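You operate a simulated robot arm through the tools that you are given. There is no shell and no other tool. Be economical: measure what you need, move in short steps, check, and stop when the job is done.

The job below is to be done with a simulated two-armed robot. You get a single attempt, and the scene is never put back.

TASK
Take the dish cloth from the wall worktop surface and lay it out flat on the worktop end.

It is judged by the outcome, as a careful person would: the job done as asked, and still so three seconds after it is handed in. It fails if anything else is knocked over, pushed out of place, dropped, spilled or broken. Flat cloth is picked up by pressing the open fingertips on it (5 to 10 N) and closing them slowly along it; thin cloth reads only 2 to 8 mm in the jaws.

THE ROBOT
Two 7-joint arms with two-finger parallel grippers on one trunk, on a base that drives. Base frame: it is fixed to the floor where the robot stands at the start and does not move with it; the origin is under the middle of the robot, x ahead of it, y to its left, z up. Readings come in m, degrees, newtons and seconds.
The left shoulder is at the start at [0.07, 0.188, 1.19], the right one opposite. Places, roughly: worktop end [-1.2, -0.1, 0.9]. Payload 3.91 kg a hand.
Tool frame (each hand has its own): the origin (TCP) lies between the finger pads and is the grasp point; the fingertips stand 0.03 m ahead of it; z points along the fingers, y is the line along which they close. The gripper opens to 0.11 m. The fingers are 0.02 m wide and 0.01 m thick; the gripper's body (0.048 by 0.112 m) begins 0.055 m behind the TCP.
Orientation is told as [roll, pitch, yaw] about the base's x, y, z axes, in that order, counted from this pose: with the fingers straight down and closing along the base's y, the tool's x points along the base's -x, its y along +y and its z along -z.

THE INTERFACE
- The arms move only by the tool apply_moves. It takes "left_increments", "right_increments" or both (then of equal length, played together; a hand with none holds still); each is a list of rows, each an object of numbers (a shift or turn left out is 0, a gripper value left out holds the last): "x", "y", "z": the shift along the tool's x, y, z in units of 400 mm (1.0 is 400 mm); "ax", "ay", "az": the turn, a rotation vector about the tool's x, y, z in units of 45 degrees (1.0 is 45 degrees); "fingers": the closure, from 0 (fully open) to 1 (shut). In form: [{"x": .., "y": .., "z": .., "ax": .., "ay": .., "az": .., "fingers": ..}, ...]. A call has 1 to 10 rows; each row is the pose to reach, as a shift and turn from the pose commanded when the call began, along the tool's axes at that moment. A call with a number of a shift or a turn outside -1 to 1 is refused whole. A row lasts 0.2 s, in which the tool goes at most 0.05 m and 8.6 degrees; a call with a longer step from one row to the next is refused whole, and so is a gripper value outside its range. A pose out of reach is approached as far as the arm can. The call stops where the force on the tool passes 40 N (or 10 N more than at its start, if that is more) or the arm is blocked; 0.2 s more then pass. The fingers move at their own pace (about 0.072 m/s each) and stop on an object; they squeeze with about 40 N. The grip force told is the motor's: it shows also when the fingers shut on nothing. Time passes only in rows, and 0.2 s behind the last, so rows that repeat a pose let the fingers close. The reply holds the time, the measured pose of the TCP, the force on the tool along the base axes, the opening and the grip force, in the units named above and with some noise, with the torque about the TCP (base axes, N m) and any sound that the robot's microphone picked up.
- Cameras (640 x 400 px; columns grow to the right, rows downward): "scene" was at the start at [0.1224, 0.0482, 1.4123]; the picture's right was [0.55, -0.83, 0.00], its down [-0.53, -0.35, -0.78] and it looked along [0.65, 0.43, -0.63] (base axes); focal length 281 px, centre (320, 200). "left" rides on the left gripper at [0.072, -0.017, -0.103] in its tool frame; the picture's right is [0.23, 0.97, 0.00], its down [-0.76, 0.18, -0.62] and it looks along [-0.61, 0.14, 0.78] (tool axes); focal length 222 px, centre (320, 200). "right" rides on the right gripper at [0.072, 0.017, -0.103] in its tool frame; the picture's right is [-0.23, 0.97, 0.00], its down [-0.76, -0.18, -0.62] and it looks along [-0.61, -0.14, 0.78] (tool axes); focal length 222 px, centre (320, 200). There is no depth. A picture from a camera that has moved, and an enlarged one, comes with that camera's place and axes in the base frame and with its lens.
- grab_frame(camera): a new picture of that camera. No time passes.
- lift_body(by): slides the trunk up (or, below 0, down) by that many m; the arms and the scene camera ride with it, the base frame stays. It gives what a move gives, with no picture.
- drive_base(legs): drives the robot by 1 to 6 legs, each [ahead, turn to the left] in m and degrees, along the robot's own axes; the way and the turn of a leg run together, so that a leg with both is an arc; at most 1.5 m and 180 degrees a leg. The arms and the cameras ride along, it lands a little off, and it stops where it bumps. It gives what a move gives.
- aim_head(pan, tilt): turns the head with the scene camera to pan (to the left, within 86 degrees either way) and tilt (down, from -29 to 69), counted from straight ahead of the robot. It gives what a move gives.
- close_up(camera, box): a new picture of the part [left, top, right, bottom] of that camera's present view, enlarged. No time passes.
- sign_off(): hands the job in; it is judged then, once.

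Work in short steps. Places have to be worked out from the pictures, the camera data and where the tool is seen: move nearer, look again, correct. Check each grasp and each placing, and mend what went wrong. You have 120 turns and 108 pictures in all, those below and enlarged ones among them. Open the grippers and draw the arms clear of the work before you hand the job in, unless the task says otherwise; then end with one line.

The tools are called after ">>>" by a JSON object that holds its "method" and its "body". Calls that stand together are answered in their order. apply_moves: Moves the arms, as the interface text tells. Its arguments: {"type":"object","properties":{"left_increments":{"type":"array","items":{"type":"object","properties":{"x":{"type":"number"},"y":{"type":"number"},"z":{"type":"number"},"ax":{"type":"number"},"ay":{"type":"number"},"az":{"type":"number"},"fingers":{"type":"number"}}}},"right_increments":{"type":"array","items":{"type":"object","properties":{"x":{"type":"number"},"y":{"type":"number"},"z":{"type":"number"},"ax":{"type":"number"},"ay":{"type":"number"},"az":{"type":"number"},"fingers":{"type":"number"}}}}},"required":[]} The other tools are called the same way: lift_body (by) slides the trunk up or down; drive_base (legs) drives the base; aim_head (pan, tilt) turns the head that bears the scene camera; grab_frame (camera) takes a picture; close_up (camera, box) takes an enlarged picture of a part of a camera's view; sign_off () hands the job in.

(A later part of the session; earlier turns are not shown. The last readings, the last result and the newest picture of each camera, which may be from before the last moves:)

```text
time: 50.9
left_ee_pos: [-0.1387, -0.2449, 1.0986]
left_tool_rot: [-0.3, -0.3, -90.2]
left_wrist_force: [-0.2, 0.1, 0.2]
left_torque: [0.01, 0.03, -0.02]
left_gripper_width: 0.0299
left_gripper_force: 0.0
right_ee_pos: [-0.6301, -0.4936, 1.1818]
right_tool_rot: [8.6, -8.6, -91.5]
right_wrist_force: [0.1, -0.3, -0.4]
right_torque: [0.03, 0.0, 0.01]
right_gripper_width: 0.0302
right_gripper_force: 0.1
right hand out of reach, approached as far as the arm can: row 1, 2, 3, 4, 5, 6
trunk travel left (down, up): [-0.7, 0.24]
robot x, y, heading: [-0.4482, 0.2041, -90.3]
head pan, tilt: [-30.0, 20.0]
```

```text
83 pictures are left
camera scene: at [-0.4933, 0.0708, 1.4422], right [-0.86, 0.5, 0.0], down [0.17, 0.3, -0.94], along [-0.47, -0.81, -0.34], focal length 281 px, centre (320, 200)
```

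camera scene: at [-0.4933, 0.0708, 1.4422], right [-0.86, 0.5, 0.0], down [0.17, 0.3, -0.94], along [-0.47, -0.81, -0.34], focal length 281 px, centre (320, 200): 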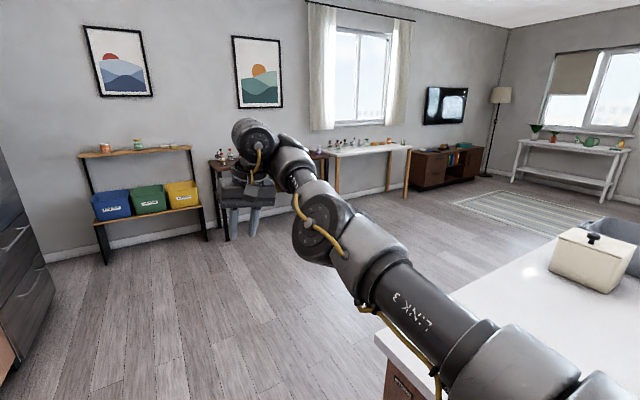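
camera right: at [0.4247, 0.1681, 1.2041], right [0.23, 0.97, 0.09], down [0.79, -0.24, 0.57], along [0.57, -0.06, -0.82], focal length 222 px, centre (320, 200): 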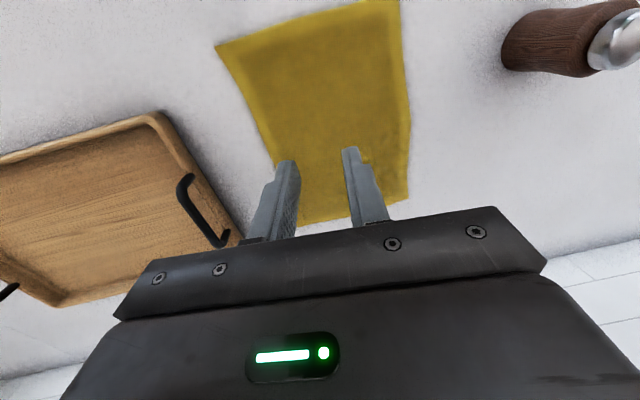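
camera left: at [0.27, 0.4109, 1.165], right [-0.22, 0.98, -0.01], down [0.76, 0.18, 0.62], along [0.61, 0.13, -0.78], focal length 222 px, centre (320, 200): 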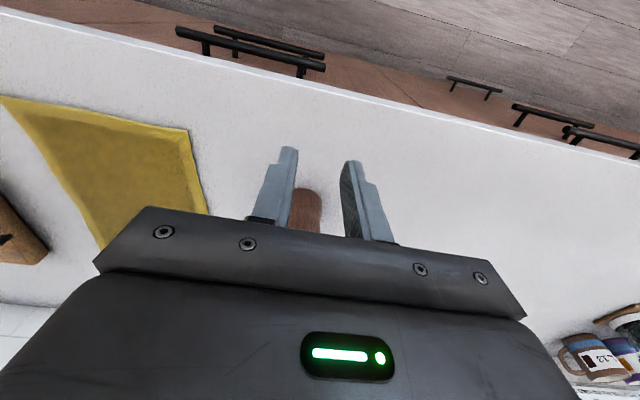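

I look closer at the arm's joint layout.

>>> {"method": "close_up", "body": {"camera": "scene", "box": [200, 100, 480, 330]}}

>>> {"method": "aim_head", "body": {"pan": 40, "tilt": 20}}

>>> {"method": "grab_frame", "body": {"camera": "scene"}}

```text
1.74 times, centred on (340, 215) of scene
camera zoom: at [-0.4933, 0.0708, 1.4422], right [-0.86, 0.5, 0.0], down [0.17, 0.3, -0.94], along [-0.47, -0.81, -0.34], focal length 488 px, centre (285, 174)
```

zoom: 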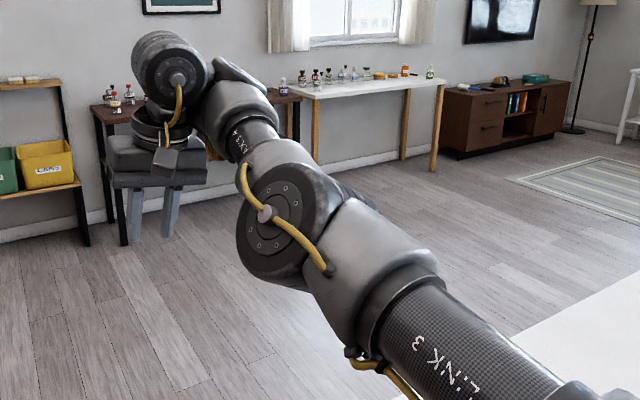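

```text
time: 52.3
left_ee_pos: [-0.1368, -0.2446, 1.0983]
left_tool_rot: [-0.3, -0.1, -90.1]
left_wrist_force: [-1.3, 0.6, -0.6]
left_torque: [0.0, 0.02, -0.02]
left_gripper_width: 0.0299
left_gripper_force: 0.1
right_ee_pos: [-0.6293, -0.4937, 1.1806]
right_tool_rot: [8.5, -8.6, -91.5]
right_wrist_force: [0.5, -1.1, -0.2]
right_torque: [-0.01, 0.01, -0.02]
right_gripper_width: 0.0299
right_gripper_force: 0.0
trunk travel left (down, up): [-0.7, 0.24]
robot x, y, heading: [-0.4459, 0.2034, -90.0]
head pan, tilt: [40.0, 20.0]
```

```text
81 pictures are left
camera scene: at [-0.3869, 0.08, 1.4423], right [-0.77, -0.64, 0.0], down [-0.22, 0.26, -0.94], along [0.6, -0.72, -0.34], focal length 281 px, centre (320, 200)
```

scene: 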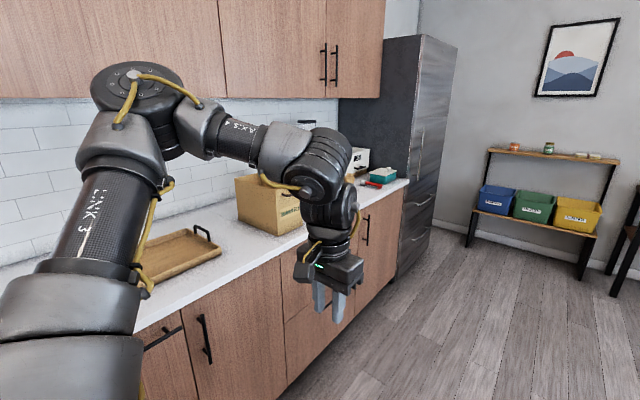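

The right arm is nearly stretched already. I pitch the tool forward with the TCP held in place.

>>> {"method": "apply_moves", "body": {"right_increments": [{"ay": -0.16}, {"ay": -0.32}, {"ay": -0.48}, {"ay": -0.64}, {"ay": -0.8}, {"ay": -0.96}]}}

>>> {"method": "aim_head", "body": {"pan": -20, "tilt": 25}}

>>> {"method": "grab_frame", "body": {"camera": "scene"}}

```text
time: 53.7
left_ee_pos: [-0.1389, -0.2441, 1.0973]
left_tool_rot: [-0.3, -0.2, -90.0]
left_wrist_force: [-0.1, -0.7, 0.6]
left_torque: [0.02, 0.01, 0.03]
left_gripper_width: 0.03
left_gripper_force: 0.1
right_ee_pos: [-0.6295, -0.494, 1.1802]
right_tool_rot: [8.5, -8.6, -91.5]
right_wrist_force: [-0.3, -0.5, 0.6]
right_torque: [0.02, -0.03, 0.0]
right_gripper_width: 0.0301
right_gripper_force: 0.1
right hand out of reach, approached as far as the arm can: row 1, 2, 3, 4, 5, 6
trunk travel left (down, up): [-0.7, 0.24]
robot x, y, heading: [-0.4484, 0.2041, -90.3]
head pan, tilt: [40.0, 20.0]
```

```text
time: 55.0
left_ee_pos: [-0.1386, -0.2457, 1.097]
left_tool_rot: [-0.3, -0.1, -90.2]
left_wrist_force: [0.7, -0.2, -0.5]
left_torque: [0.01, 0.0, -0.02]
left_gripper_width: 0.0302
left_gripper_force: 0.1
right_ee_pos: [-0.6296, -0.493, 1.1813]
right_tool_rot: [8.5, -8.6, -91.4]
right_wrist_force: [0.3, -1.2, 1.4]
right_torque: [-0.01, 0.0, -0.01]
right_gripper_width: 0.0301
right_gripper_force: 0.0
trunk travel left (down, up): [-0.7, 0.24]
robot x, y, heading: [-0.4461, 0.2015, -90.3]
head pan, tilt: [-20.0, 25.0]
```

```text
80 pictures are left
camera scene: at [-0.4781, 0.065, 1.4342], right [-0.94, 0.34, 0.0], down [0.15, 0.4, -0.91], along [-0.31, -0.85, -0.42], focal length 281 px, centre (320, 200)
```

scene: 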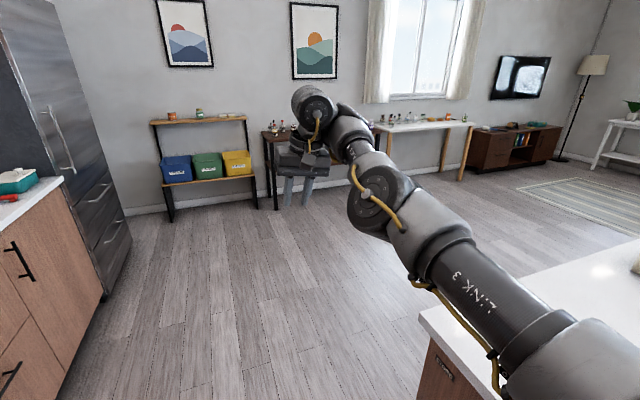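

Diagnostic: small test shifts in each direction to learn which are actually blocked.

>>> {"method": "apply_moves", "body": {"right_increments": [{"x": 0.05}, {"x": 0}, {"y": 0.05}, {"x": 0}, {"y": -0.05}, {"x": 0}, {"z": -0.05}, {"x": 0}, {"z": 0.05}, {"x": 0}]}}

>>> {"method": "apply_moves", "body": {"right_increments": [{"ax": 0.1}, {"x": 0}, {"ax": -0.1}, {"x": 0}, {"ay": 0.1}, {"x": 0}, {"ay": -0.1}, {"x": 0}, {"x": -0.05}, {"x": 0}]}}

```text
time: 57.2
left_ee_pos: [-0.1382, -0.2428, 1.0999]
left_tool_rot: [-0.3, -0.1, -90.1]
left_wrist_force: [-1.2, 0.7, -0.3]
left_torque: [0.0, 0.0, 0.02]
left_gripper_width: 0.0301
left_gripper_force: 0.1
right_ee_pos: [-0.6296, -0.4927, 1.1814]
right_tool_rot: [8.6, -8.6, -91.5]
right_wrist_force: [-0.5, 0.5, -0.7]
right_torque: [0.0, -0.01, -0.05]
right_gripper_width: 0.03
right_gripper_force: 0.1
right hand out of reach, approached as far as the arm can: row 1, 9
trunk travel left (down, up): [-0.7, 0.24]
robot x, y, heading: [-0.4481, 0.2003, -90.1]
head pan, tilt: [-20.0, 25.0]
```

```text
time: 59.4
left_ee_pos: [-0.1375, -0.244, 1.0978]
left_tool_rot: [-0.3, -0.3, -90.0]
left_wrist_force: [0.1, -0.4, -0.3]
left_torque: [0.05, -0.02, -0.01]
left_gripper_width: 0.0301
left_gripper_force: 0.1
right_ee_pos: [-0.6292, -0.4936, 1.1816]
right_tool_rot: [8.4, -8.6, -91.5]
right_wrist_force: [1.2, 0.2, -0.5]
right_torque: [-0.02, 0.0, 0.0]
right_gripper_width: 0.03
right_gripper_force: 0.1
right hand out of reach, approached as far as the arm can: row 1, 7, 9
trunk travel left (down, up): [-0.7, 0.24]
robot x, y, heading: [-0.4482, 0.2012, -90.3]
head pan, tilt: [-20.0, 25.0]
```

Blocked: back, down, pitch-forward; free: up, sideways, pitch-back. I go up, pitch the fingers back, and test retreating.

>>> {"method": "apply_moves", "body": {"right_increments": [{"z": -0.1}, {"z": -0.2}, {"z": -0.3}, {"z": -0.4}, {"z": -0.4, "ay": 0.15}, {"z": -0.4, "ay": 0.3}, {"z": -0.4, "ay": 0.45}]}}

>>> {"method": "apply_moves", "body": {"right_increments": [{"x": 0.05}, {"x": 0}, {"y": 0.05}, {"x": 0}, {"y": -0.05}, {"x": 0}, {"z": -0.05}, {"x": 0}, {"z": 0.05}, {"x": 0}]}}

>>> {"method": "grab_frame", "body": {"camera": "scene"}}

```text
time: 61.0
left_ee_pos: [-0.1372, -0.2435, 1.0993]
left_tool_rot: [-0.3, -0.2, -90.1]
left_wrist_force: [0.1, 0.1, -0.1]
left_torque: [-0.01, 0.0, -0.03]
left_gripper_width: 0.0301
left_gripper_force: 0.1
right_ee_pos: [-0.6383, -0.4106, 1.3119]
right_tool_rot: [9.5, 8.5, -88.9]
right_wrist_force: [0.2, 0.2, 0.0]
right_torque: [-0.01, -0.02, -0.01]
right_gripper_width: 0.0301
right_gripper_force: 0.0
right hand out of reach, approached as far as the arm can: row 3, 4, 5, 6, 7
trunk travel left (down, up): [-0.7, 0.24]
robot x, y, heading: [-0.4492, 0.1983, -90.3]
head pan, tilt: [-20.0, 25.0]
```

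```text
time: 63.2
left_ee_pos: [-0.1387, -0.2426, 1.099]
left_tool_rot: [-0.3, -0.3, -90.1]
left_wrist_force: [0.5, 0.2, -0.7]
left_torque: [0.0, -0.01, 0.0]
left_gripper_width: 0.0299
left_gripper_force: 0.1
right_ee_pos: [-0.637, -0.4097, 1.3133]
right_tool_rot: [9.6, 8.3, -88.8]
right_wrist_force: [-0.4, 0.7, -0.3]
right_torque: [0.01, -0.01, -0.01]
right_gripper_width: 0.0302
right_gripper_force: 0.1
right hand out of reach, approached as far as the arm can: row 5, 7
trunk travel left (down, up): [-0.7, 0.24]
robot x, y, heading: [-0.4459, 0.1987, -90.3]
head pan, tilt: [-20.0, 25.0]
```

```text
79 pictures are left
camera scene: at [-0.4782, 0.0675, 1.4345], right [-0.94, 0.35, 0.0], down [0.15, 0.4, -0.91], along [-0.31, -0.85, -0.42], focal length 281 px, centre (320, 200)
```

scene: 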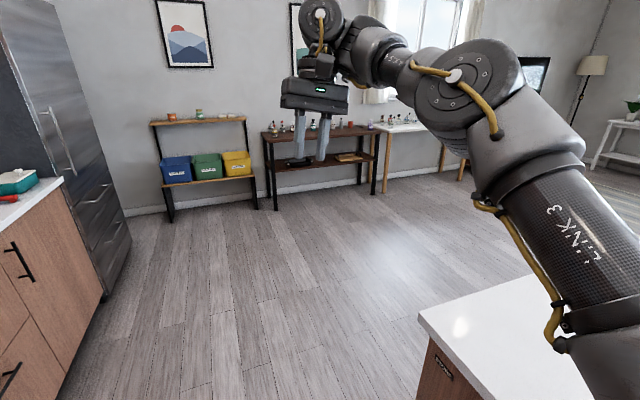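

The elbow is up now, and back/down are free. I move back, then down while levelling.

>>> {"method": "apply_moves", "body": {"right_increments": [{"x": 0.08}, {"x": 0.16}, {"x": 0.24}, {"x": 0.32}, {"x": 0.36, "z": 0.08}, {"x": 0.36, "z": 0.16}, {"x": 0.36, "z": 0.24, "ax": 0.07, "ay": -0.06}, {"x": 0.36, "z": 0.32, "ax": 0.14, "ay": -0.12}, {"x": 0.36, "z": 0.4, "ax": 0.21, "ay": -0.19}]}}

>>> {"method": "grab_frame", "body": {"camera": "scene"}}

```text
time: 65.2
left_ee_pos: [-0.1362, -0.246, 1.0953]
left_tool_rot: [-0.4, -0.1, -90.1]
left_wrist_force: [0.6, 0.1, -0.1]
left_torque: [0.02, 0.05, 0.02]
left_gripper_width: 0.03
left_gripper_force: 0.1
right_ee_pos: [-0.5692, -0.3619, 1.3097]
right_tool_rot: [-0.1, 1.0, -89.6]
right_wrist_force: [0.6, 0.7, 0.3]
right_torque: [-0.03, 0.02, 0.02]
right_gripper_width: 0.0298
right_gripper_force: 0.0
right hand out of reach, approached as far as the arm can: row 4, 5, 6, 7, 8, 9
trunk travel left (down, up): [-0.7, 0.24]
robot x, y, heading: [-0.4478, 0.1991, -90.2]
head pan, tilt: [-20.0, 25.0]
```

```text
78 pictures are left
camera scene: at [-0.4746, 0.0632, 1.4341], right [-0.94, 0.35, 0.0], down [0.14, 0.4, -0.91], along [-0.31, -0.85, -0.42], focal length 281 px, centre (320, 200)
```

scene: 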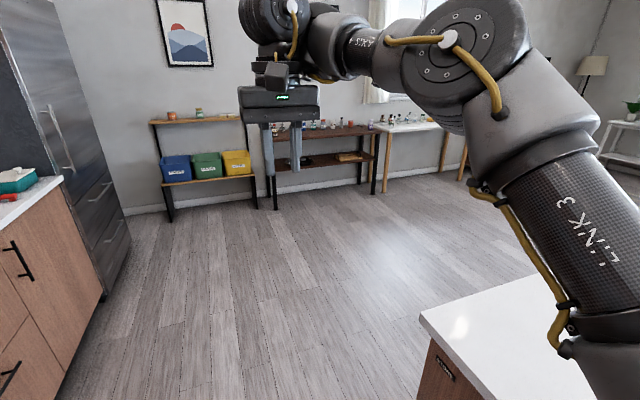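

Progress: level with elbow higher. Another test of free directions.

>>> {"method": "apply_moves", "body": {"right_increments": [{"x": 0.05}, {"x": 0}, {"y": 0.05}, {"x": 0}, {"y": -0.05}, {"x": 0}, {"z": -0.05}, {"x": 0}, {"z": 0.05}, {"x": 0}]}}

>>> {"method": "apply_moves", "body": {"right_increments": [{"ax": 0.1}, {"x": 0}, {"ax": -0.1}, {"x": 0}, {"ay": 0.1}, {"x": 0}, {"ay": -0.1}, {"x": 0}, {"az": 0.1}, {"az": -0.1}]}}

```text
time: 67.4
left_ee_pos: [-0.1387, -0.2429, 1.0997]
left_tool_rot: [-0.2, -0.3, -90.1]
left_wrist_force: [-0.8, 1.0, -1.3]
left_torque: [-0.01, -0.02, -0.03]
left_gripper_width: 0.0299
left_gripper_force: 0.0
right_ee_pos: [-0.57, -0.362, 1.3119]
right_tool_rot: [0.3, 0.0, -89.6]
right_wrist_force: [-1.0, 0.5, 0.0]
right_torque: [0.02, -0.04, -0.02]
right_gripper_width: 0.0299
right_gripper_force: 0.1
right hand out of reach, approached as far as the arm can: row 1, 2, 4, 5, 6, 8, 9, 10
trunk travel left (down, up): [-0.7, 0.24]
robot x, y, heading: [-0.4476, 0.2006, -90.1]
head pan, tilt: [-20.0, 25.0]
```

```text
refused: row 10 steps farther than a row can; nothing moved
```

Tilting the fingers back-right forces the elbow upward; I push that further.

>>> {"method": "apply_moves", "body": {"right_increments": [{"ax": 0.1, "ay": 0.1}, {"ax": 0.2, "ay": 0.2}, {"ax": 0.3, "ay": 0.3}, {"ax": 0.4, "ay": 0.4}, {"ax": 0.5, "ay": 0.5}, {"ax": 0.6, "ay": 0.6}, {"ax": 0.6, "ay": 0.6, "x": 0.05, "z": 0.05}, {"ax": 0.6, "ay": 0.6, "x": 0.1, "z": 0.1}]}}

>>> {"method": "grab_frame", "body": {"camera": "scene"}}

```text
time: 69.2
left_ee_pos: [-0.1394, -0.2448, 1.0983]
left_tool_rot: [-0.3, -0.3, -90.2]
left_wrist_force: [-1.3, 0.5, -0.3]
left_torque: [-0.01, 0.01, 0.01]
left_gripper_width: 0.0301
left_gripper_force: 0.0
right_ee_pos: [-0.457, -0.2171, 1.2861]
right_tool_rot: [-29.1, 25.9, -96.5]
right_wrist_force: [-0.2, -0.5, -0.8]
right_torque: [-0.03, -0.02, -0.03]
right_gripper_width: 0.03
right_gripper_force: 0.0
right hand out of reach, approached as far as the arm can: row 1, 2, 3, 4, 5, 6, 7, 8
trunk travel left (down, up): [-0.7, 0.24]
robot x, y, heading: [-0.4447, 0.2014, -90.1]
head pan, tilt: [-20.0, 25.0]
```

```text
77 pictures are left
camera scene: at [-0.4795, 0.0645, 1.4341], right [-0.94, 0.35, 0.0], down [0.15, 0.4, -0.91], along [-0.31, -0.85, -0.42], focal length 281 px, centre (320, 200)
```

scene: 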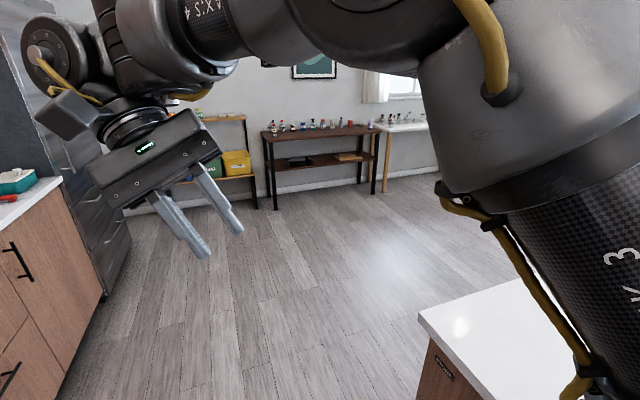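

Elbow is high now. I level the tool in place.

>>> {"method": "apply_moves", "body": {"right_increments": [{"ax": -0.127, "ay": -0.112, "az": 0.029}, {"ax": -0.254, "ay": -0.225, "az": 0.058}, {"ax": -0.38, "ay": -0.337, "az": 0.088}, {"ax": -0.507, "ay": -0.45, "az": 0.117}, {"ax": -0.634, "ay": -0.562, "az": 0.146}]}}

```text
time: 70.4
left_ee_pos: [-0.1382, -0.2437, 1.0973]
left_tool_rot: [-0.2, -0.2, -90.0]
left_wrist_force: [0.7, 0.2, 0.9]
left_torque: [-0.04, -0.01, -0.01]
left_gripper_width: 0.03
left_gripper_force: 0.1
right_ee_pos: [-0.4286, -0.2487, 1.3405]
right_tool_rot: [-0.3, 0.2, -96.5]
right_wrist_force: [0.1, -0.3, 0.4]
right_torque: [0.0, 0.03, -0.02]
right_gripper_width: 0.0301
right_gripper_force: 0.0
right hand out of reach, approached as far as the arm can: row 4, 5
trunk travel left (down, up): [-0.7, 0.24]
robot x, y, heading: [-0.4455, 0.1977, -90.6]
head pan, tilt: [-20.0, 25.0]
```

Level. Now move right (own side) and down.

>>> {"method": "apply_moves", "body": {"right_increments": [{"y": -0.07, "z": 0.07}, {"y": -0.14, "z": 0.14}, {"y": -0.21, "z": 0.21}, {"y": -0.28, "z": 0.28}, {"y": -0.35, "z": 0.35}, {"y": -0.42, "z": 0.43}, {"y": -0.5, "z": 0.5}]}}

>>> {"method": "grab_frame", "body": {"camera": "scene"}}

```text
time: 72.0
left_ee_pos: [-0.1381, -0.2443, 1.0982]
left_tool_rot: [-0.2, -0.2, -90.0]
left_wrist_force: [0.1, 0.5, -0.3]
left_torque: [0.0, -0.01, 0.0]
left_gripper_width: 0.0301
left_gripper_force: 0.0
right_ee_pos: [-0.55, -0.3482, 1.3183]
right_tool_rot: [-0.1, 0.1, -96.5]
right_wrist_force: [0.6, -0.5, 0.1]
right_torque: [-0.03, -0.01, 0.03]
right_gripper_width: 0.0303
right_gripper_force: 0.0
right hand out of reach, approached as far as the arm can: row 1, 2, 3, 4, 5, 6, 7
trunk travel left (down, up): [-0.7, 0.24]
robot x, y, heading: [-0.4476, 0.2, -90.3]
head pan, tilt: [-20.0, 25.0]
```

```text
76 pictures are left
camera scene: at [-0.4785, 0.0654, 1.4342], right [-0.94, 0.35, 0.0], down [0.15, 0.4, -0.91], along [-0.31, -0.85, -0.42], focal length 281 px, centre (320, 200)
```

scene: 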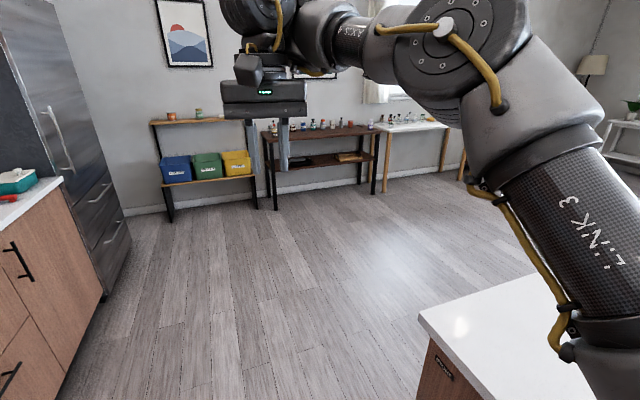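

I repeat the tilt trick, and while tilted move further down and to the right before levelling.

>>> {"method": "apply_moves", "body": {"right_increments": [{"ax": 0.12, "ay": 0.1}, {"ax": 0.24, "ay": 0.2}, {"ax": 0.36, "ay": 0.3}, {"ax": 0.48, "ay": 0.4}, {"ax": 0.6, "ay": 0.5}, {"ax": 0.7, "ay": 0.6}, {"ax": 0.8, "ay": 0.7}]}}

>>> {"method": "apply_moves", "body": {"right_increments": [{"z": 0.08}, {"z": 0.16}, {"z": 0.24}, {"z": 0.32}, {"z": 0.4}]}}

>>> {"method": "grab_frame", "body": {"camera": "scene"}}

```text
time: 73.8
left_ee_pos: [-0.1378, -0.2452, 1.0975]
left_tool_rot: [-0.3, -0.2, -90.1]
left_wrist_force: [0.0, -0.1, -0.3]
left_torque: [0.02, 0.02, 0.02]
left_gripper_width: 0.0298
left_gripper_force: 0.1
right_ee_pos: [-0.4549, -0.2257, 1.2484]
right_tool_rot: [-33.7, 30.2, -107.7]
right_wrist_force: [-0.2, 0.1, -0.7]
right_torque: [-0.01, -0.02, -0.01]
right_gripper_width: 0.03
right_gripper_force: 0.0
right hand out of reach, approached as far as the arm can: row 1, 2, 3, 4, 5, 6, 7
trunk travel left (down, up): [-0.7, 0.24]
robot x, y, heading: [-0.4444, 0.2, -90.5]
head pan, tilt: [-20.0, 25.0]
stopped in row 7 (right hand): the arm was blocked; the commanded pose is now the measured one
```

```text
time: 75.0
left_ee_pos: [-0.1381, -0.244, 1.0973]
left_tool_rot: [-0.4, -0.3, -90.2]
left_wrist_force: [0.2, -0.2, -0.2]
left_torque: [0.0, 0.0, -0.04]
left_gripper_width: 0.0298
left_gripper_force: 0.0
right_ee_pos: [-0.5012, -0.1542, 1.1611]
right_tool_rot: [-34.0, 30.0, -107.7]
right_wrist_force: [0.1, 0.7, 0.4]
right_torque: [-0.01, -0.01, 0.01]
right_gripper_width: 0.0298
right_gripper_force: 0.0
right hand out of reach, approached as far as the arm can: row 4, 5
trunk travel left (down, up): [-0.7, 0.24]
robot x, y, heading: [-0.4492, 0.2005, -90.1]
head pan, tilt: [-20.0, 25.0]
```

```text
75 pictures are left
camera scene: at [-0.4775, 0.0671, 1.4344], right [-0.94, 0.35, 0.0], down [0.15, 0.4, -0.91], along [-0.31, -0.85, -0.42], focal length 281 px, centre (320, 200)
```

scene: 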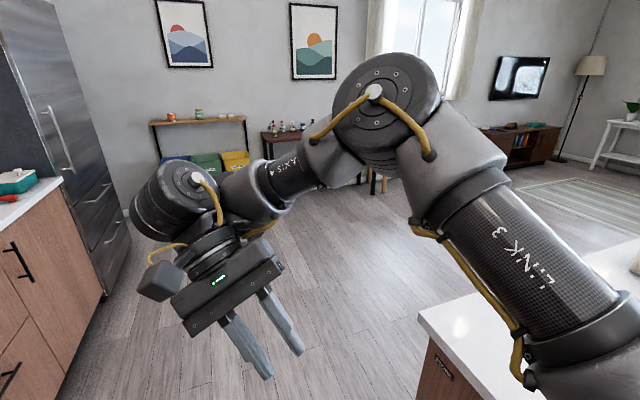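

Forearm now slopes down from a high elbow. I level the tool keeping the wrist roughly in place.

>>> {"method": "apply_moves", "body": {"right_increments": [{"ax": -0.123, "ay": -0.108, "az": 0.033, "x": -0.05, "y": 0.05}, {"ax": -0.246, "ay": -0.216, "az": 0.066, "x": -0.1, "y": 0.1, "z": -0.02}, {"ax": -0.369, "ay": -0.324, "az": 0.099, "x": -0.15, "y": 0.14, "z": -0.05}, {"ax": -0.492, "ay": -0.431, "az": 0.132, "x": -0.19, "y": 0.18, "z": -0.08}, {"ax": -0.615, "ay": -0.54, "az": 0.165, "x": -0.22, "y": 0.21, "z": -0.11}, {"ax": -0.738, "ay": -0.647, "az": 0.198, "x": -0.25, "y": 0.24, "z": -0.14}]}}

>>> {"method": "grab_frame", "body": {"camera": "scene"}}

```text
time: 76.4
left_ee_pos: [-0.1378, -0.2456, 1.0969]
left_tool_rot: [-0.3, -0.1, -90.2]
left_wrist_force: [0.2, -0.2, -0.5]
left_torque: [0.04, 0.01, 0.04]
left_gripper_width: 0.03
left_gripper_force: 0.1
right_ee_pos: [-0.3679, -0.3732, 1.1543]
right_tool_rot: [-0.2, 0.3, -107.7]
right_wrist_force: [0.2, -1.3, 0.2]
right_torque: [0.03, 0.03, 0.02]
right_gripper_width: 0.0299
right_gripper_force: 0.1
right hand out of reach, approached as far as the arm can: row 1, 2, 3, 4, 5, 6
trunk travel left (down, up): [-0.7, 0.24]
robot x, y, heading: [-0.4505, 0.201, -90.1]
head pan, tilt: [-20.0, 25.0]
```

```text
74 pictures are left
camera scene: at [-0.4767, 0.0626, 1.434], right [-0.94, 0.35, 0.0], down [0.14, 0.4, -0.91], along [-0.31, -0.85, -0.42], focal length 281 px, centre (320, 200)
```

scene: 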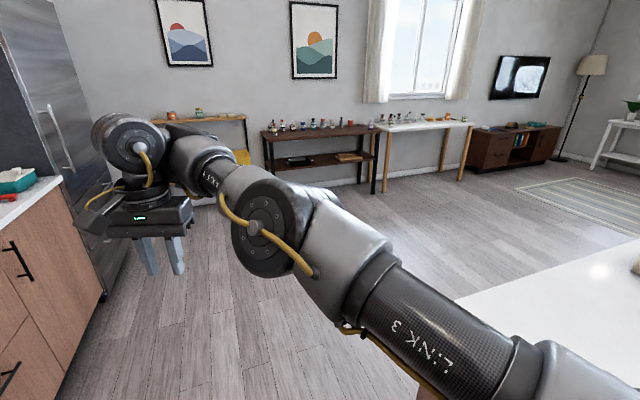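

That relaxed it again, because the hand went forward-left. I redo the tilt, and this time move the tilted hand to the right before levelling.

>>> {"method": "apply_moves", "body": {"right_increments": [{"ax": 0.123, "ay": 0.108, "az": -0.03, "x": 0.05, "y": -0.05}, {"ax": 0.246, "ay": 0.216, "az": -0.06, "x": 0.1, "y": -0.1}, {"ax": 0.369, "ay": 0.324, "az": -0.09, "x": 0.15, "y": -0.15}, {"ax": 0.492, "ay": 0.431, "az": -0.12, "x": 0.2, "y": -0.2}, {"ax": 0.615, "ay": 0.54, "az": -0.15, "x": 0.25, "y": -0.25}, {"ax": 0.738, "ay": 0.647, "az": -0.198, "x": 0.3, "y": -0.3}, {"ax": 0.738, "ay": 0.647, "az": -0.198, "x": 0.38, "y": -0.35}, {"ax": 0.738, "ay": 0.647, "az": -0.198, "x": 0.45, "y": -0.4}]}}

>>> {"method": "grab_frame", "body": {"camera": "scene"}}

```text
time: 78.2
left_ee_pos: [-0.1385, -0.2443, 1.0978]
left_tool_rot: [-0.2, -0.2, -90.2]
left_wrist_force: [-0.1, 0.6, 0.4]
left_torque: [-0.01, -0.04, 0.05]
left_gripper_width: 0.0301
left_gripper_force: 0.0
right_ee_pos: [-0.4666, -0.1504, 1.153]
right_tool_rot: [-33.9, 29.9, -107.6]
right_wrist_force: [-0.8, -0.4, 0.1]
right_torque: [0.0, -0.02, 0.0]
right_gripper_width: 0.0298
right_gripper_force: 0.1
trunk travel left (down, up): [-0.7, 0.24]
robot x, y, heading: [-0.4457, 0.2001, -90.2]
head pan, tilt: [-20.0, 25.0]
```

```text
73 pictures are left
camera scene: at [-0.4784, 0.0658, 1.4343], right [-0.94, 0.35, 0.0], down [0.15, 0.4, -0.91], along [-0.31, -0.85, -0.42], focal length 281 px, centre (320, 200)
```

scene: 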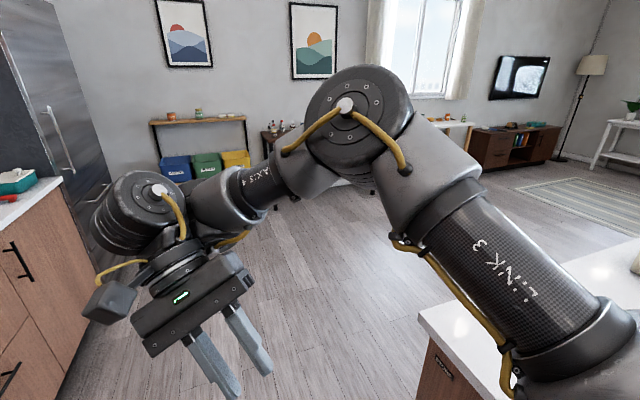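

Reached without limits. I move the tilted hand 0.2 m to the right.

>>> {"method": "apply_moves", "body": {"right_increments": [{"x": -0.026, "y": -0.0875, "z": 0.04}, {"x": -0.052, "y": -0.175, "z": 0.081}, {"x": -0.079, "y": -0.2625, "z": 0.122}, {"x": -0.105, "y": -0.35, "z": 0.162}, {"x": -0.131, "y": -0.4375, "z": 0.203}]}}

>>> {"method": "grab_frame", "body": {"camera": "scene"}}

```text
time: 79.4
left_ee_pos: [-0.1407, -0.2437, 1.099]
left_tool_rot: [-0.2, -0.3, -90.3]
left_wrist_force: [0.4, -0.1, -0.1]
left_torque: [0.0, 0.01, 0.0]
left_gripper_width: 0.03
left_gripper_force: 0.1
right_ee_pos: [-0.598, -0.1502, 1.2115]
right_tool_rot: [-33.8, 30.1, -107.7]
right_wrist_force: [-0.5, 1.3, 1.4]
right_torque: [0.01, -0.01, 0.0]
right_gripper_width: 0.0297
right_gripper_force: 0.0
right hand out of reach, approached as far as the arm can: row 1, 2, 3, 4, 5
trunk travel left (down, up): [-0.7, 0.24]
robot x, y, heading: [-0.446, 0.2001, -90.4]
head pan, tilt: [-20.0, 25.0]
```

```text
72 pictures are left
camera scene: at [-0.4797, 0.0668, 1.4343], right [-0.94, 0.35, 0.0], down [0.15, 0.4, -0.91], along [-0.31, -0.85, -0.42], focal length 281 px, centre (320, 200)
```

scene: 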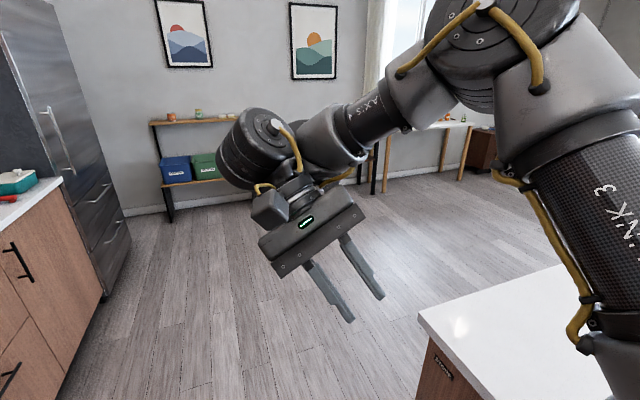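

Elbow now high and outward like the left arm's. Level the tool with a slight forward move.

>>> {"method": "apply_moves", "body": {"right_increments": [{"ax": -0.123, "ay": -0.108, "az": 0.033, "x": -0.03}, {"ax": -0.246, "ay": -0.216, "az": 0.066, "x": -0.06}, {"ax": -0.369, "ay": -0.324, "az": 0.099, "x": -0.09}, {"ax": -0.492, "ay": -0.431, "az": 0.132, "x": -0.12}, {"ax": -0.615, "ay": -0.54, "az": 0.165, "x": -0.15}, {"ax": -0.738, "ay": -0.647, "az": 0.198, "x": -0.18}]}}

>>> {"method": "grab_frame", "body": {"camera": "scene"}}

```text
time: 80.8
left_ee_pos: [-0.1394, -0.2455, 1.0974]
left_tool_rot: [-0.3, -0.1, -90.2]
left_wrist_force: [-0.7, 0.2, 0.4]
left_torque: [0.02, -0.04, -0.04]
left_gripper_width: 0.0298
left_gripper_force: 0.2
right_ee_pos: [-0.5861, -0.3405, 1.3293]
right_tool_rot: [-0.3, 0.8, -107.6]
right_wrist_force: [0.0, 0.3, 0.7]
right_torque: [-0.01, -0.01, 0.0]
right_gripper_width: 0.03
right_gripper_force: 0.1
right hand out of reach, approached as far as the arm can: row 1, 2, 3, 4, 5, 6
trunk travel left (down, up): [-0.7, 0.24]
robot x, y, heading: [-0.4463, 0.2012, -90.1]
head pan, tilt: [-20.0, 25.0]
```

```text
71 pictures are left
camera scene: at [-0.4789, 0.064, 1.434], right [-0.94, 0.35, 0.0], down [0.15, 0.4, -0.91], along [-0.31, -0.85, -0.42], focal length 281 px, centre (320, 200)
```

scene: 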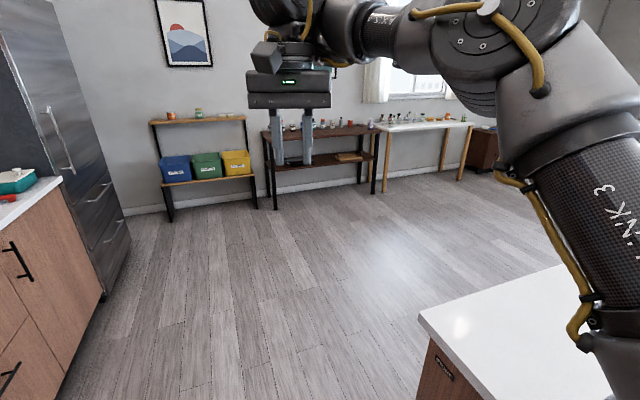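

Elbow stays high. I test going down and back.

>>> {"method": "apply_moves", "body": {"right_increments": [{"z": 0.1}, {"z": 0.2}, {"z": 0.3}, {"z": 0.4}, {"z": 0.5}]}}

>>> {"method": "grab_frame", "body": {"camera": "scene"}}

```text
time: 82.0
left_ee_pos: [-0.1387, -0.244, 1.0979]
left_tool_rot: [-0.3, -0.2, -90.1]
left_wrist_force: [0.7, -0.6, 0.0]
left_torque: [0.01, 0.01, 0.01]
left_gripper_width: 0.0299
left_gripper_force: 0.0
right_ee_pos: [-0.5288, -0.4022, 1.2519]
right_tool_rot: [0.6, 0.4, -107.7]
right_wrist_force: [-0.4, 0.1, 0.3]
right_torque: [-0.02, 0.0, 0.02]
right_gripper_width: 0.0301
right_gripper_force: 0.0
right hand out of reach, approached as far as the arm can: row 1, 2, 3, 4, 5
trunk travel left (down, up): [-0.7, 0.24]
robot x, y, heading: [-0.4473, 0.2009, -90.3]
head pan, tilt: [-20.0, 25.0]
```

```text
70 pictures are left
camera scene: at [-0.4776, 0.0647, 1.4341], right [-0.94, 0.35, 0.0], down [0.15, 0.4, -0.91], along [-0.31, -0.85, -0.42], focal length 281 px, centre (320, 200)
```

scene: 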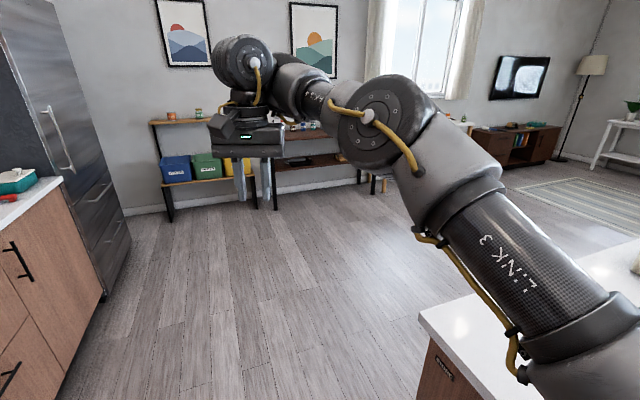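

I test whether a pure wrist unfolding (fingers swinging forward-left about the wrist) is free.

>>> {"method": "apply_moves", "body": {"right_increments": [{"ay": -0.068, "ax": -0.131, "x": -0.025, "y": 0.048, "z": -0.005}, {"ay": -0.137, "ax": -0.263, "x": -0.05, "y": 0.096, "z": -0.015}, {"ay": -0.205, "ax": -0.394, "x": -0.075, "y": 0.144, "z": -0.0275}]}}

>>> {"method": "close_up", "body": {"camera": "scene", "box": [150, 0, 550, 250]}}

```text
time: 82.8
left_ee_pos: [-0.1392, -0.2448, 1.0975]
left_tool_rot: [-0.2, -0.1, -90.2]
left_wrist_force: [-0.7, -0.9, -0.2]
left_torque: [0.04, -0.03, 0.0]
left_gripper_width: 0.0302
left_gripper_force: 0.0
right_ee_pos: [-0.4805, -0.4515, 1.2699]
right_tool_rot: [17.7, -8.6, -109.0]
right_wrist_force: [-0.1, -0.5, -0.2]
right_torque: [0.03, -0.03, 0.02]
right_gripper_width: 0.03
right_gripper_force: 0.0
right hand out of reach, approached as far as the arm can: row 1, 2, 3
trunk travel left (down, up): [-0.7, 0.24]
robot x, y, heading: [-0.4466, 0.2026, -90.0]
head pan, tilt: [-20.0, 25.0]
```

```text
1.60 times, centred on (350, 125) of scene
camera zoom: at [-0.4797, 0.0643, 1.4341], right [-0.94, 0.35, 0.0], down [0.15, 0.4, -0.91], along [-0.31, -0.85, -0.42], focal length 449 px, centre (272, 320)
```

zoom: 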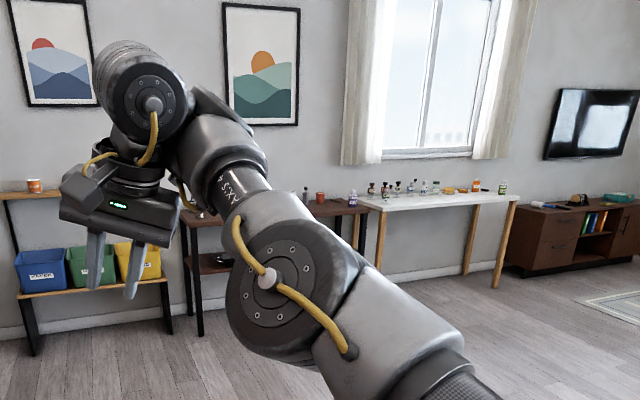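

Wrist joint 6 of the right arm seems pinned, but the right hand can hold level at shoulder-relative heights around 1.15–1.33 near rel (0.55, 0.05). That suffices: I can lower the trunk instead, and use the base and trunk for the motions. First level the right hand again.

>>> {"method": "apply_moves", "body": {"right_increments": [{"ay": 0.068, "ax": 0.131, "x": 0.025, "y": -0.02}, {"ay": 0.137, "ax": 0.263, "x": 0.05, "y": -0.02, "z": 0.03}, {"ay": 0.205, "ax": 0.394, "x": 0.075, "y": -0.02, "z": 0.06}, {"ay": 0.205, "ax": 0.394, "x": 0.08, "y": 0.0, "z": 0.1}]}}

>>> {"method": "apply_moves", "body": {"right_increments": [{"az": -0.1, "y": 0.05, "z": 0.05}, {"az": -0.2, "y": 0.1, "z": 0.1}, {"az": -0.3, "y": 0.15, "z": 0.12}, {"az": -0.41, "y": 0.2, "z": 0.12}]}}

```text
time: 83.8
left_ee_pos: [-0.1396, -0.2451, 1.0977]
left_tool_rot: [-0.3, -0.2, -90.2]
left_wrist_force: [0.1, 0.1, 0.2]
left_torque: [0.03, 0.0, -0.02]
left_gripper_width: 0.03
left_gripper_force: 0.1
right_ee_pos: [-0.4632, -0.4121, 1.2246]
right_tool_rot: [0.3, 0.1, -107.7]
right_wrist_force: [0.0, 0.5, 0.2]
right_torque: [0.03, 0.02, 0.01]
right_gripper_width: 0.0299
right_gripper_force: 0.0
right hand out of reach, approached as far as the arm can: row 3, 4
trunk travel left (down, up): [-0.7, 0.24]
robot x, y, heading: [-0.4467, 0.202, -90.2]
head pan, tilt: [-20.0, 25.0]
```

```text
time: 84.8
left_ee_pos: [-0.1356, -0.2436, 1.0972]
left_tool_rot: [-0.5, -0.1, -90.2]
left_wrist_force: [-0.3, 0.9, -0.4]
left_torque: [-0.02, 0.02, -0.02]
left_gripper_width: 0.03
left_gripper_force: 0.0
right_ee_pos: [-0.3715, -0.3912, 1.1807]
right_tool_rot: [0.8, 0.1, -89.1]
right_wrist_force: [1.6, 0.3, -0.2]
right_torque: [-0.01, 0.06, -0.03]
right_gripper_width: 0.0302
right_gripper_force: 0.1
right hand out of reach, approached as far as the arm can: row 1, 2, 3, 4
trunk travel left (down, up): [-0.7, 0.24]
robot x, y, heading: [-0.4491, 0.2002, -90.2]
head pan, tilt: [-20.0, 25.0]
```

Right is level at rel (0.591, 0.077, 1.181). Now bring the left alongside at rel (0.591, 0.235, 1.181).

>>> {"method": "apply_moves", "body": {"left_increments": [{"x": -0.07, "y": -0.04, "z": -0.05}, {"x": -0.14, "y": -0.08, "z": -0.1}, {"x": -0.22, "y": -0.12, "z": -0.15}, {"x": -0.29, "y": -0.16, "z": -0.21}, {"x": -0.3675, "y": -0.19, "z": -0.21}]}}

>>> {"method": "aim_head", "body": {"pan": 0, "tilt": 35}}

>>> {"method": "grab_frame", "body": {"camera": "scene"}}

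```text
time: 86.0
left_ee_pos: [-0.1666, -0.3119, 1.1446]
left_tool_rot: [-0.5, -0.4, -90.2]
left_wrist_force: [-0.3, -0.3, 0.6]
left_torque: [0.04, 0.02, 0.0]
left_gripper_width: 0.0299
left_gripper_force: 0.1
left hand out of reach, approached as far as the arm can: row 3, 4, 5
right_ee_pos: [-0.3731, -0.3918, 1.1786]
right_tool_rot: [1.0, 0.2, -89.4]
right_wrist_force: [-0.2, 0.6, 0.1]
right_torque: [0.03, 0.0, -0.02]
right_gripper_width: 0.03
right_gripper_force: 0.1
trunk travel left (down, up): [-0.7, 0.24]
robot x, y, heading: [-0.4503, 0.2011, -90.1]
head pan, tilt: [-20.0, 25.0]
```

```text
time: 86.8
left_ee_pos: [-0.1686, -0.311, 1.1451]
left_tool_rot: [-0.4, -0.3, -90.2]
left_wrist_force: [0.0, -0.5, -0.5]
left_torque: [0.01, -0.02, 0.0]
left_gripper_width: 0.0301
left_gripper_force: 0.1
right_ee_pos: [-0.375, -0.3906, 1.1794]
right_tool_rot: [1.0, 0.1, -89.3]
right_wrist_force: [-0.2, -0.3, 0.4]
right_torque: [0.0, 0.01, -0.01]
right_gripper_width: 0.0301
right_gripper_force: 0.0
trunk travel left (down, up): [-0.7, 0.24]
robot x, y, heading: [-0.447, 0.2044, -90.1]
head pan, tilt: [0.0, 35.0]
```

```text
68 pictures are left
camera scene: at [-0.4472, 0.0639, 1.4185], right [-1.0, 0.01, 0.0], down [0.0, 0.57, -0.82], along [0.0, -0.82, -0.57], focal length 281 px, centre (320, 200)
```

scene: 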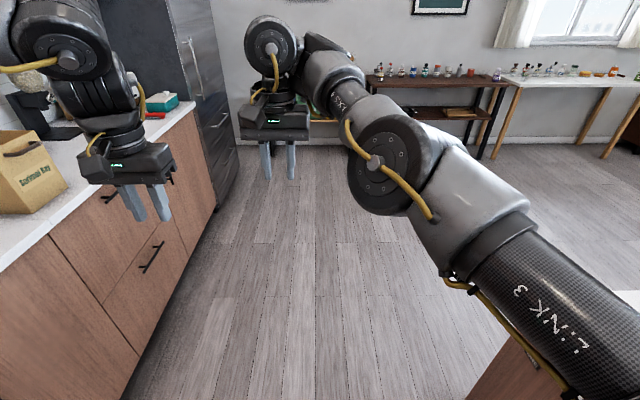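

The left is limited too. Quick diagnostic of its free directions.

>>> {"method": "apply_moves", "body": {"left_increments": [{"x": 0.05}, {"x": 0}, {"y": 0.05}, {"x": 0}, {"y": -0.05}, {"x": 0}, {"z": -0.05}, {"x": 0}, {"z": 0.05}, {"x": -0.05}]}}

>>> {"method": "apply_moves", "body": {"left_increments": [{"ax": 0.1}, {"x": 0}, {"ax": -0.1}, {"x": 0}, {"ay": 0.1}, {"x": 0}, {"ay": -0.1}, {"x": 0}, {"az": 0.1}, {"x": 0}]}}

```text
time: 89.0
left_ee_pos: [-0.1575, -0.323, 1.1376]
left_tool_rot: [-0.3, -0.3, -90.3]
left_wrist_force: [-0.1, 0.5, 0.7]
left_torque: [0.01, -0.03, 0.01]
left_gripper_width: 0.0301
left_gripper_force: 0.0
left hand out of reach, approached as far as the arm can: row 5, 7, 10
right_ee_pos: [-0.3752, -0.3908, 1.1788]
right_tool_rot: [1.2, 0.0, -89.4]
right_wrist_force: [0.7, 0.5, -0.5]
right_torque: [0.04, 0.0, 0.0]
right_gripper_width: 0.0301
right_gripper_force: 0.0
trunk travel left (down, up): [-0.7, 0.24]
robot x, y, heading: [-0.4498, 0.1973, -89.8]
head pan, tilt: [0.0, 35.0]
```

```text
time: 91.2
left_ee_pos: [-0.1586, -0.3199, 1.1387]
left_tool_rot: [-0.3, -0.2, -90.1]
left_wrist_force: [-0.4, 0.2, -1.0]
left_torque: [0.02, -0.01, 0.01]
left_gripper_width: 0.03
left_gripper_force: 0.1
left hand out of reach, approached as far as the arm can: row 3, 5
right_ee_pos: [-0.375, -0.3899, 1.1788]
right_tool_rot: [1.1, 0.1, -89.3]
right_wrist_force: [-0.6, 0.1, 0.1]
right_torque: [0.0, 0.01, 0.02]
right_gripper_width: 0.0299
right_gripper_force: 0.1
trunk travel left (down, up): [-0.7, 0.24]
robot x, y, heading: [-0.4448, 0.1981, -90.2]
head pan, tilt: [0.0, 35.0]
```

Both arms are usable with the left hand slightly nearer the robot: left ≈ rel (0.52, 0.285), right ≈ rel (0.59, 0.13), with the robot headed about -27° so the hand line matches the cloth edge, and the trunk lowered. I set that and yaw both hands +27° relative.

>>> {"method": "apply_moves", "body": {"left_increments": [{"az": -0.15}, {"az": -0.3}, {"az": -0.45}, {"az": -0.6}], "right_increments": [{"az": -0.15, "y": 0.04, "z": 0.03}, {"az": -0.3, "y": 0.08, "z": 0.06}, {"az": -0.45, "y": 0.12, "z": 0.08}, {"az": -0.6, "y": 0.145, "z": 0.1}]}}

```text
time: 92.2
left_ee_pos: [-0.1479, -0.3254, 1.1448]
left_tool_rot: [-0.4, 0.0, -63.1]
left_wrist_force: [0.1, -0.4, -0.2]
left_torque: [0.0, 0.01, 0.03]
left_gripper_width: 0.0297
left_gripper_force: 0.0
left hand out of reach, approached as far as the arm can: row 4
right_ee_pos: [-0.3733, -0.3847, 1.1475]
right_tool_rot: [1.3, -0.2, -62.1]
right_wrist_force: [-0.7, 0.1, 0.2]
right_torque: [-0.01, 0.0, -0.04]
right_gripper_width: 0.0301
right_gripper_force: 0.2
right hand out of reach, approached as far as the arm can: row 1, 2, 3, 4
trunk travel left (down, up): [-0.7, 0.24]
robot x, y, heading: [-0.4481, 0.1987, -90.2]
head pan, tilt: [0.0, 35.0]
```

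Heights match (1.146). Shift the right hand 0.07 m further left.

>>> {"method": "apply_moves", "body": {"right_increments": [{"x": -0.028, "y": 0.052}, {"x": -0.055, "y": 0.103}, {"x": -0.082, "y": 0.154}, {"x": -0.082, "y": 0.154}]}}

```text
time: 93.2
left_ee_pos: [-0.149, -0.3246, 1.1451]
left_tool_rot: [-0.3, 0.1, -63.2]
left_wrist_force: [0.1, -0.5, 0.1]
left_torque: [-0.04, 0.0, 0.02]
left_gripper_width: 0.0298
left_gripper_force: 0.1
right_ee_pos: [-0.3722, -0.3757, 1.1498]
right_tool_rot: [0.0, -0.1, -62.3]
right_wrist_force: [-0.3, 0.8, -0.8]
right_torque: [-0.01, -0.01, 0.0]
right_gripper_width: 0.03
right_gripper_force: 0.0
right hand out of reach, approached as far as the arm can: row 1, 2, 3, 4
trunk travel left (down, up): [-0.7, 0.24]
robot x, y, heading: [-0.4483, 0.1988, -90.2]
head pan, tilt: [0.0, 35.0]
```

Right can't go more inward here; lower relative heights let the left come in. I lower both by 0.1 m and move the right forward, the left inward.

>>> {"method": "apply_moves", "body": {"left_increments": [{"z": 0.08}, {"z": 0.16}, {"z": 0.25}, {"z": 0.25, "y": -0.07, "x": 0.035}, {"z": 0.25, "y": -0.14, "x": 0.07}, {"z": 0.25, "y": -0.18, "x": 0.09}], "right_increments": [{"z": 0.08, "x": -0.03, "y": -0.015}, {"z": 0.16, "x": -0.06, "y": -0.03}, {"z": 0.25, "x": -0.1, "y": -0.05}, {"z": 0.25, "x": -0.13, "y": -0.07}, {"z": 0.25, "x": -0.13, "y": -0.07}, {"z": 0.25, "x": -0.13, "y": -0.07}]}}

```text
time: 94.6
left_ee_pos: [-0.1599, -0.3621, 1.0457]
left_tool_rot: [-0.5, 0.1, -63.1]
left_wrist_force: [0.1, -0.3, 0.2]
left_torque: [0.01, 0.01, 0.01]
left_gripper_width: 0.0299
left_gripper_force: 0.2
left hand out of reach, approached as far as the arm can: row 1, 2, 3, 4, 5, 6
right_ee_pos: [-0.3746, -0.3892, 1.1007]
right_tool_rot: [4.3, 0.9, -62.3]
right_wrist_force: [0.1, -0.5, -1.1]
right_torque: [-0.04, -0.01, 0.02]
right_gripper_width: 0.0298
right_gripper_force: 0.0
right hand out of reach, approached as far as the arm can: row 1, 2, 3, 4, 5, 6
trunk travel left (down, up): [-0.7, 0.24]
robot x, y, heading: [-0.445, 0.2041, -90.1]
head pan, tilt: [0.0, 35.0]
```

Alternative: close perpendicular to the cloth edge (both hands yawed about -90° rel.) and tilt both hands inward, which is free for both arms and brings the tips together. I rotate both in three calls.

>>> {"method": "apply_moves", "body": {"left_increments": [{"az": 0.17, "z": -0.03}, {"az": 0.35, "z": -0.06}, {"az": 0.52, "z": -0.1}, {"az": 0.7, "z": -0.13}, {"az": 0.87, "z": -0.13}], "right_increments": [{"az": 0.17}, {"az": 0.35}, {"az": 0.52}, {"az": 0.7}, {"az": 0.87}]}}

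>>> {"method": "apply_moves", "body": {"left_increments": [{"az": 0.17}, {"az": 0.35}, {"az": 0.52}, {"az": 0.7}, {"az": 0.87}], "right_increments": [{"az": 0.17}, {"az": 0.35}, {"az": 0.52}, {"az": 0.7}, {"az": 0.87}]}}

>>> {"method": "apply_moves", "body": {"left_increments": [{"az": 0.17}, {"az": 0.35}, {"az": 0.52}, {"az": 0.7}, {"az": 0.87}], "right_increments": [{"az": 0.17}, {"az": 0.35}, {"az": 0.52}, {"az": 0.7}, {"az": 0.87}]}}

>>> {"method": "grab_frame", "body": {"camera": "scene"}}

```text
time: 95.8
left_ee_pos: [-0.1514, -0.3501, 1.0955]
left_tool_rot: [-0.4, -0.4, -102.4]
left_wrist_force: [-0.4, 0.6, 0.5]
left_torque: [0.0, 0.01, -0.03]
left_gripper_width: 0.0298
left_gripper_force: 0.1
left hand out of reach, approached as far as the arm can: row 2, 3, 4, 5
right_ee_pos: [-0.3755, -0.3883, 1.1]
right_tool_rot: [2.8, 3.6, -101.8]
right_wrist_force: [-0.6, -0.3, 0.1]
right_torque: [-0.01, -0.01, 0.0]
right_gripper_width: 0.0301
right_gripper_force: 0.1
trunk travel left (down, up): [-0.7, 0.24]
robot x, y, heading: [-0.4449, 0.2009, -90.2]
head pan, tilt: [0.0, 35.0]
```

```text
time: 97.0
left_ee_pos: [-0.1508, -0.3503, 1.0962]
left_tool_rot: [-0.1, -0.4, -141.7]
left_wrist_force: [0.6, -0.3, 0.2]
left_torque: [-0.02, 0.02, 0.02]
left_gripper_width: 0.0301
left_gripper_force: 0.1
right_ee_pos: [-0.3762, -0.3867, 1.0993]
right_tool_rot: [0.0, 4.5, -140.8]
right_wrist_force: [0.2, 0.6, -0.4]
right_torque: [-0.01, 0.0, -0.03]
right_gripper_width: 0.0299
right_gripper_force: 0.0
trunk travel left (down, up): [-0.7, 0.24]
robot x, y, heading: [-0.4455, 0.2012, -90.1]
head pan, tilt: [0.0, 35.0]
```

```text
time: 98.2
left_ee_pos: [-0.1513, -0.351, 1.0957]
left_tool_rot: [0.2, -0.4, 179.2]
left_wrist_force: [-0.6, -0.5, -0.7]
left_torque: [0.0, -0.01, 0.0]
left_gripper_width: 0.0301
left_gripper_force: 0.0
right_ee_pos: [-0.3765, -0.3883, 1.0999]
right_tool_rot: [-2.8, 3.4, 179.9]
right_wrist_force: [0.3, 0.1, 0.8]
right_torque: [0.01, 0.01, 0.01]
right_gripper_width: 0.0298
right_gripper_force: 0.0
trunk travel left (down, up): [-0.7, 0.24]
robot x, y, heading: [-0.4464, 0.2, -90.2]
head pan, tilt: [0.0, 35.0]
```

```text
67 pictures are left
camera scene: at [-0.4467, 0.0635, 1.4184], right [-1.0, 0.0, 0.0], down [0.0, 0.57, -0.82], along [0.0, -0.82, -0.57], focal length 281 px, centre (320, 200)
```

scene: 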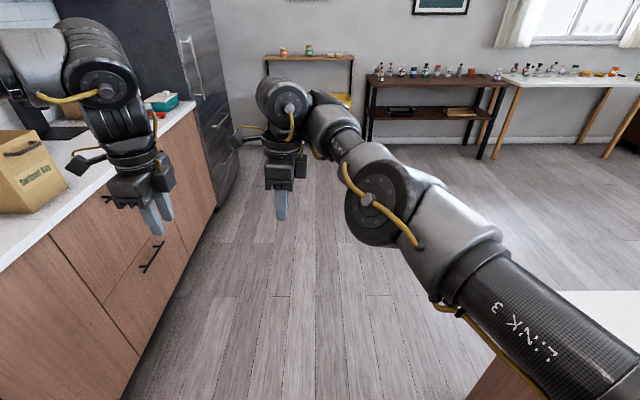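

Now tilt both inward by about 12° and bring the TCPs together to ~0.17 m.

>>> {"method": "apply_moves", "body": {"left_increments": [{"ay": -0.09, "x": -0.025}, {"ay": -0.18, "x": -0.05}, {"ay": -0.27, "x": -0.075}, {"ay": -0.27, "x": -0.075}], "right_increments": [{"ay": 0.09, "x": 0.025}, {"ay": 0.18, "x": 0.05}, {"ay": 0.27, "x": 0.075}, {"ay": 0.27, "x": 0.075}]}}

```text
time: 99.2
left_ee_pos: [-0.1822, -0.3514, 1.0968]
left_tool_rot: [0.2, -12.6, 179.3]
left_wrist_force: [-0.2, 0.3, -1.2]
left_torque: [-0.02, 0.01, 0.02]
left_gripper_width: 0.0299
left_gripper_force: 0.0
right_ee_pos: [-0.3487, -0.3896, 1.1153]
right_tool_rot: [-3.4, 15.5, 179.5]
right_wrist_force: [0.3, 0.6, 0.1]
right_torque: [-0.03, 0.01, 0.01]
right_gripper_width: 0.0298
right_gripper_force: 0.0
right hand out of reach, approached as far as the arm can: row 1, 2, 3, 4
trunk travel left (down, up): [-0.7, 0.24]
robot x, y, heading: [-0.4491, 0.203, -90.1]
head pan, tilt: [0.0, 35.0]
```

Separation 0.170 m. Lower the right 18 mm to match the left.

>>> {"method": "apply_moves", "body": {"right_increments": [{"x": -0.006, "z": 0.022}, {"x": -0.012, "z": 0.043}, {"x": -0.012, "z": 0.043}]}}

```text
time: 100.0
left_ee_pos: [-0.1817, -0.3499, 1.0965]
left_tool_rot: [0.2, -12.4, 179.3]
left_wrist_force: [0.5, 0.5, -1.5]
left_torque: [0.01, 0.02, -0.01]
left_gripper_width: 0.03
left_gripper_force: 0.1
right_ee_pos: [-0.3482, -0.3885, 1.1125]
right_tool_rot: [-3.4, 15.2, 179.4]
right_wrist_force: [-0.4, 0.0, -0.2]
right_torque: [0.0, -0.02, -0.02]
right_gripper_width: 0.0302
right_gripper_force: 0.0
right hand out of reach, approached as far as the arm can: row 1, 2, 3
trunk travel left (down, up): [-0.7, 0.24]
robot x, y, heading: [-0.447, 0.2031, -90.1]
head pan, tilt: [0.0, 35.0]
```

Down is blocked for the right; raise the left instead, with a hair of retreat.

>>> {"method": "apply_moves", "body": {"left_increments": [{"x": -0.005, "y": -0.02, "z": -0.02}, {"x": -0.009, "y": -0.04, "z": -0.04}, {"x": -0.009, "y": -0.04, "z": -0.04}]}}

```text
time: 100.8
left_ee_pos: [-0.1815, -0.3353, 1.1123]
left_tool_rot: [0.1, -12.3, 179.4]
left_wrist_force: [-0.1, 0.5, -0.2]
left_torque: [-0.01, 0.0, 0.0]
left_gripper_width: 0.03
left_gripper_force: 0.1
right_ee_pos: [-0.3475, -0.3893, 1.1132]
right_tool_rot: [-3.7, 15.2, 179.4]
right_wrist_force: [1.1, -0.3, 0.2]
right_torque: [0.02, 0.03, 0.05]
right_gripper_width: 0.0301
right_gripper_force: 0.1
trunk travel left (down, up): [-0.7, 0.24]
robot x, y, heading: [-0.4442, 0.2043, -90.1]
head pan, tilt: [0.0, 35.0]
```

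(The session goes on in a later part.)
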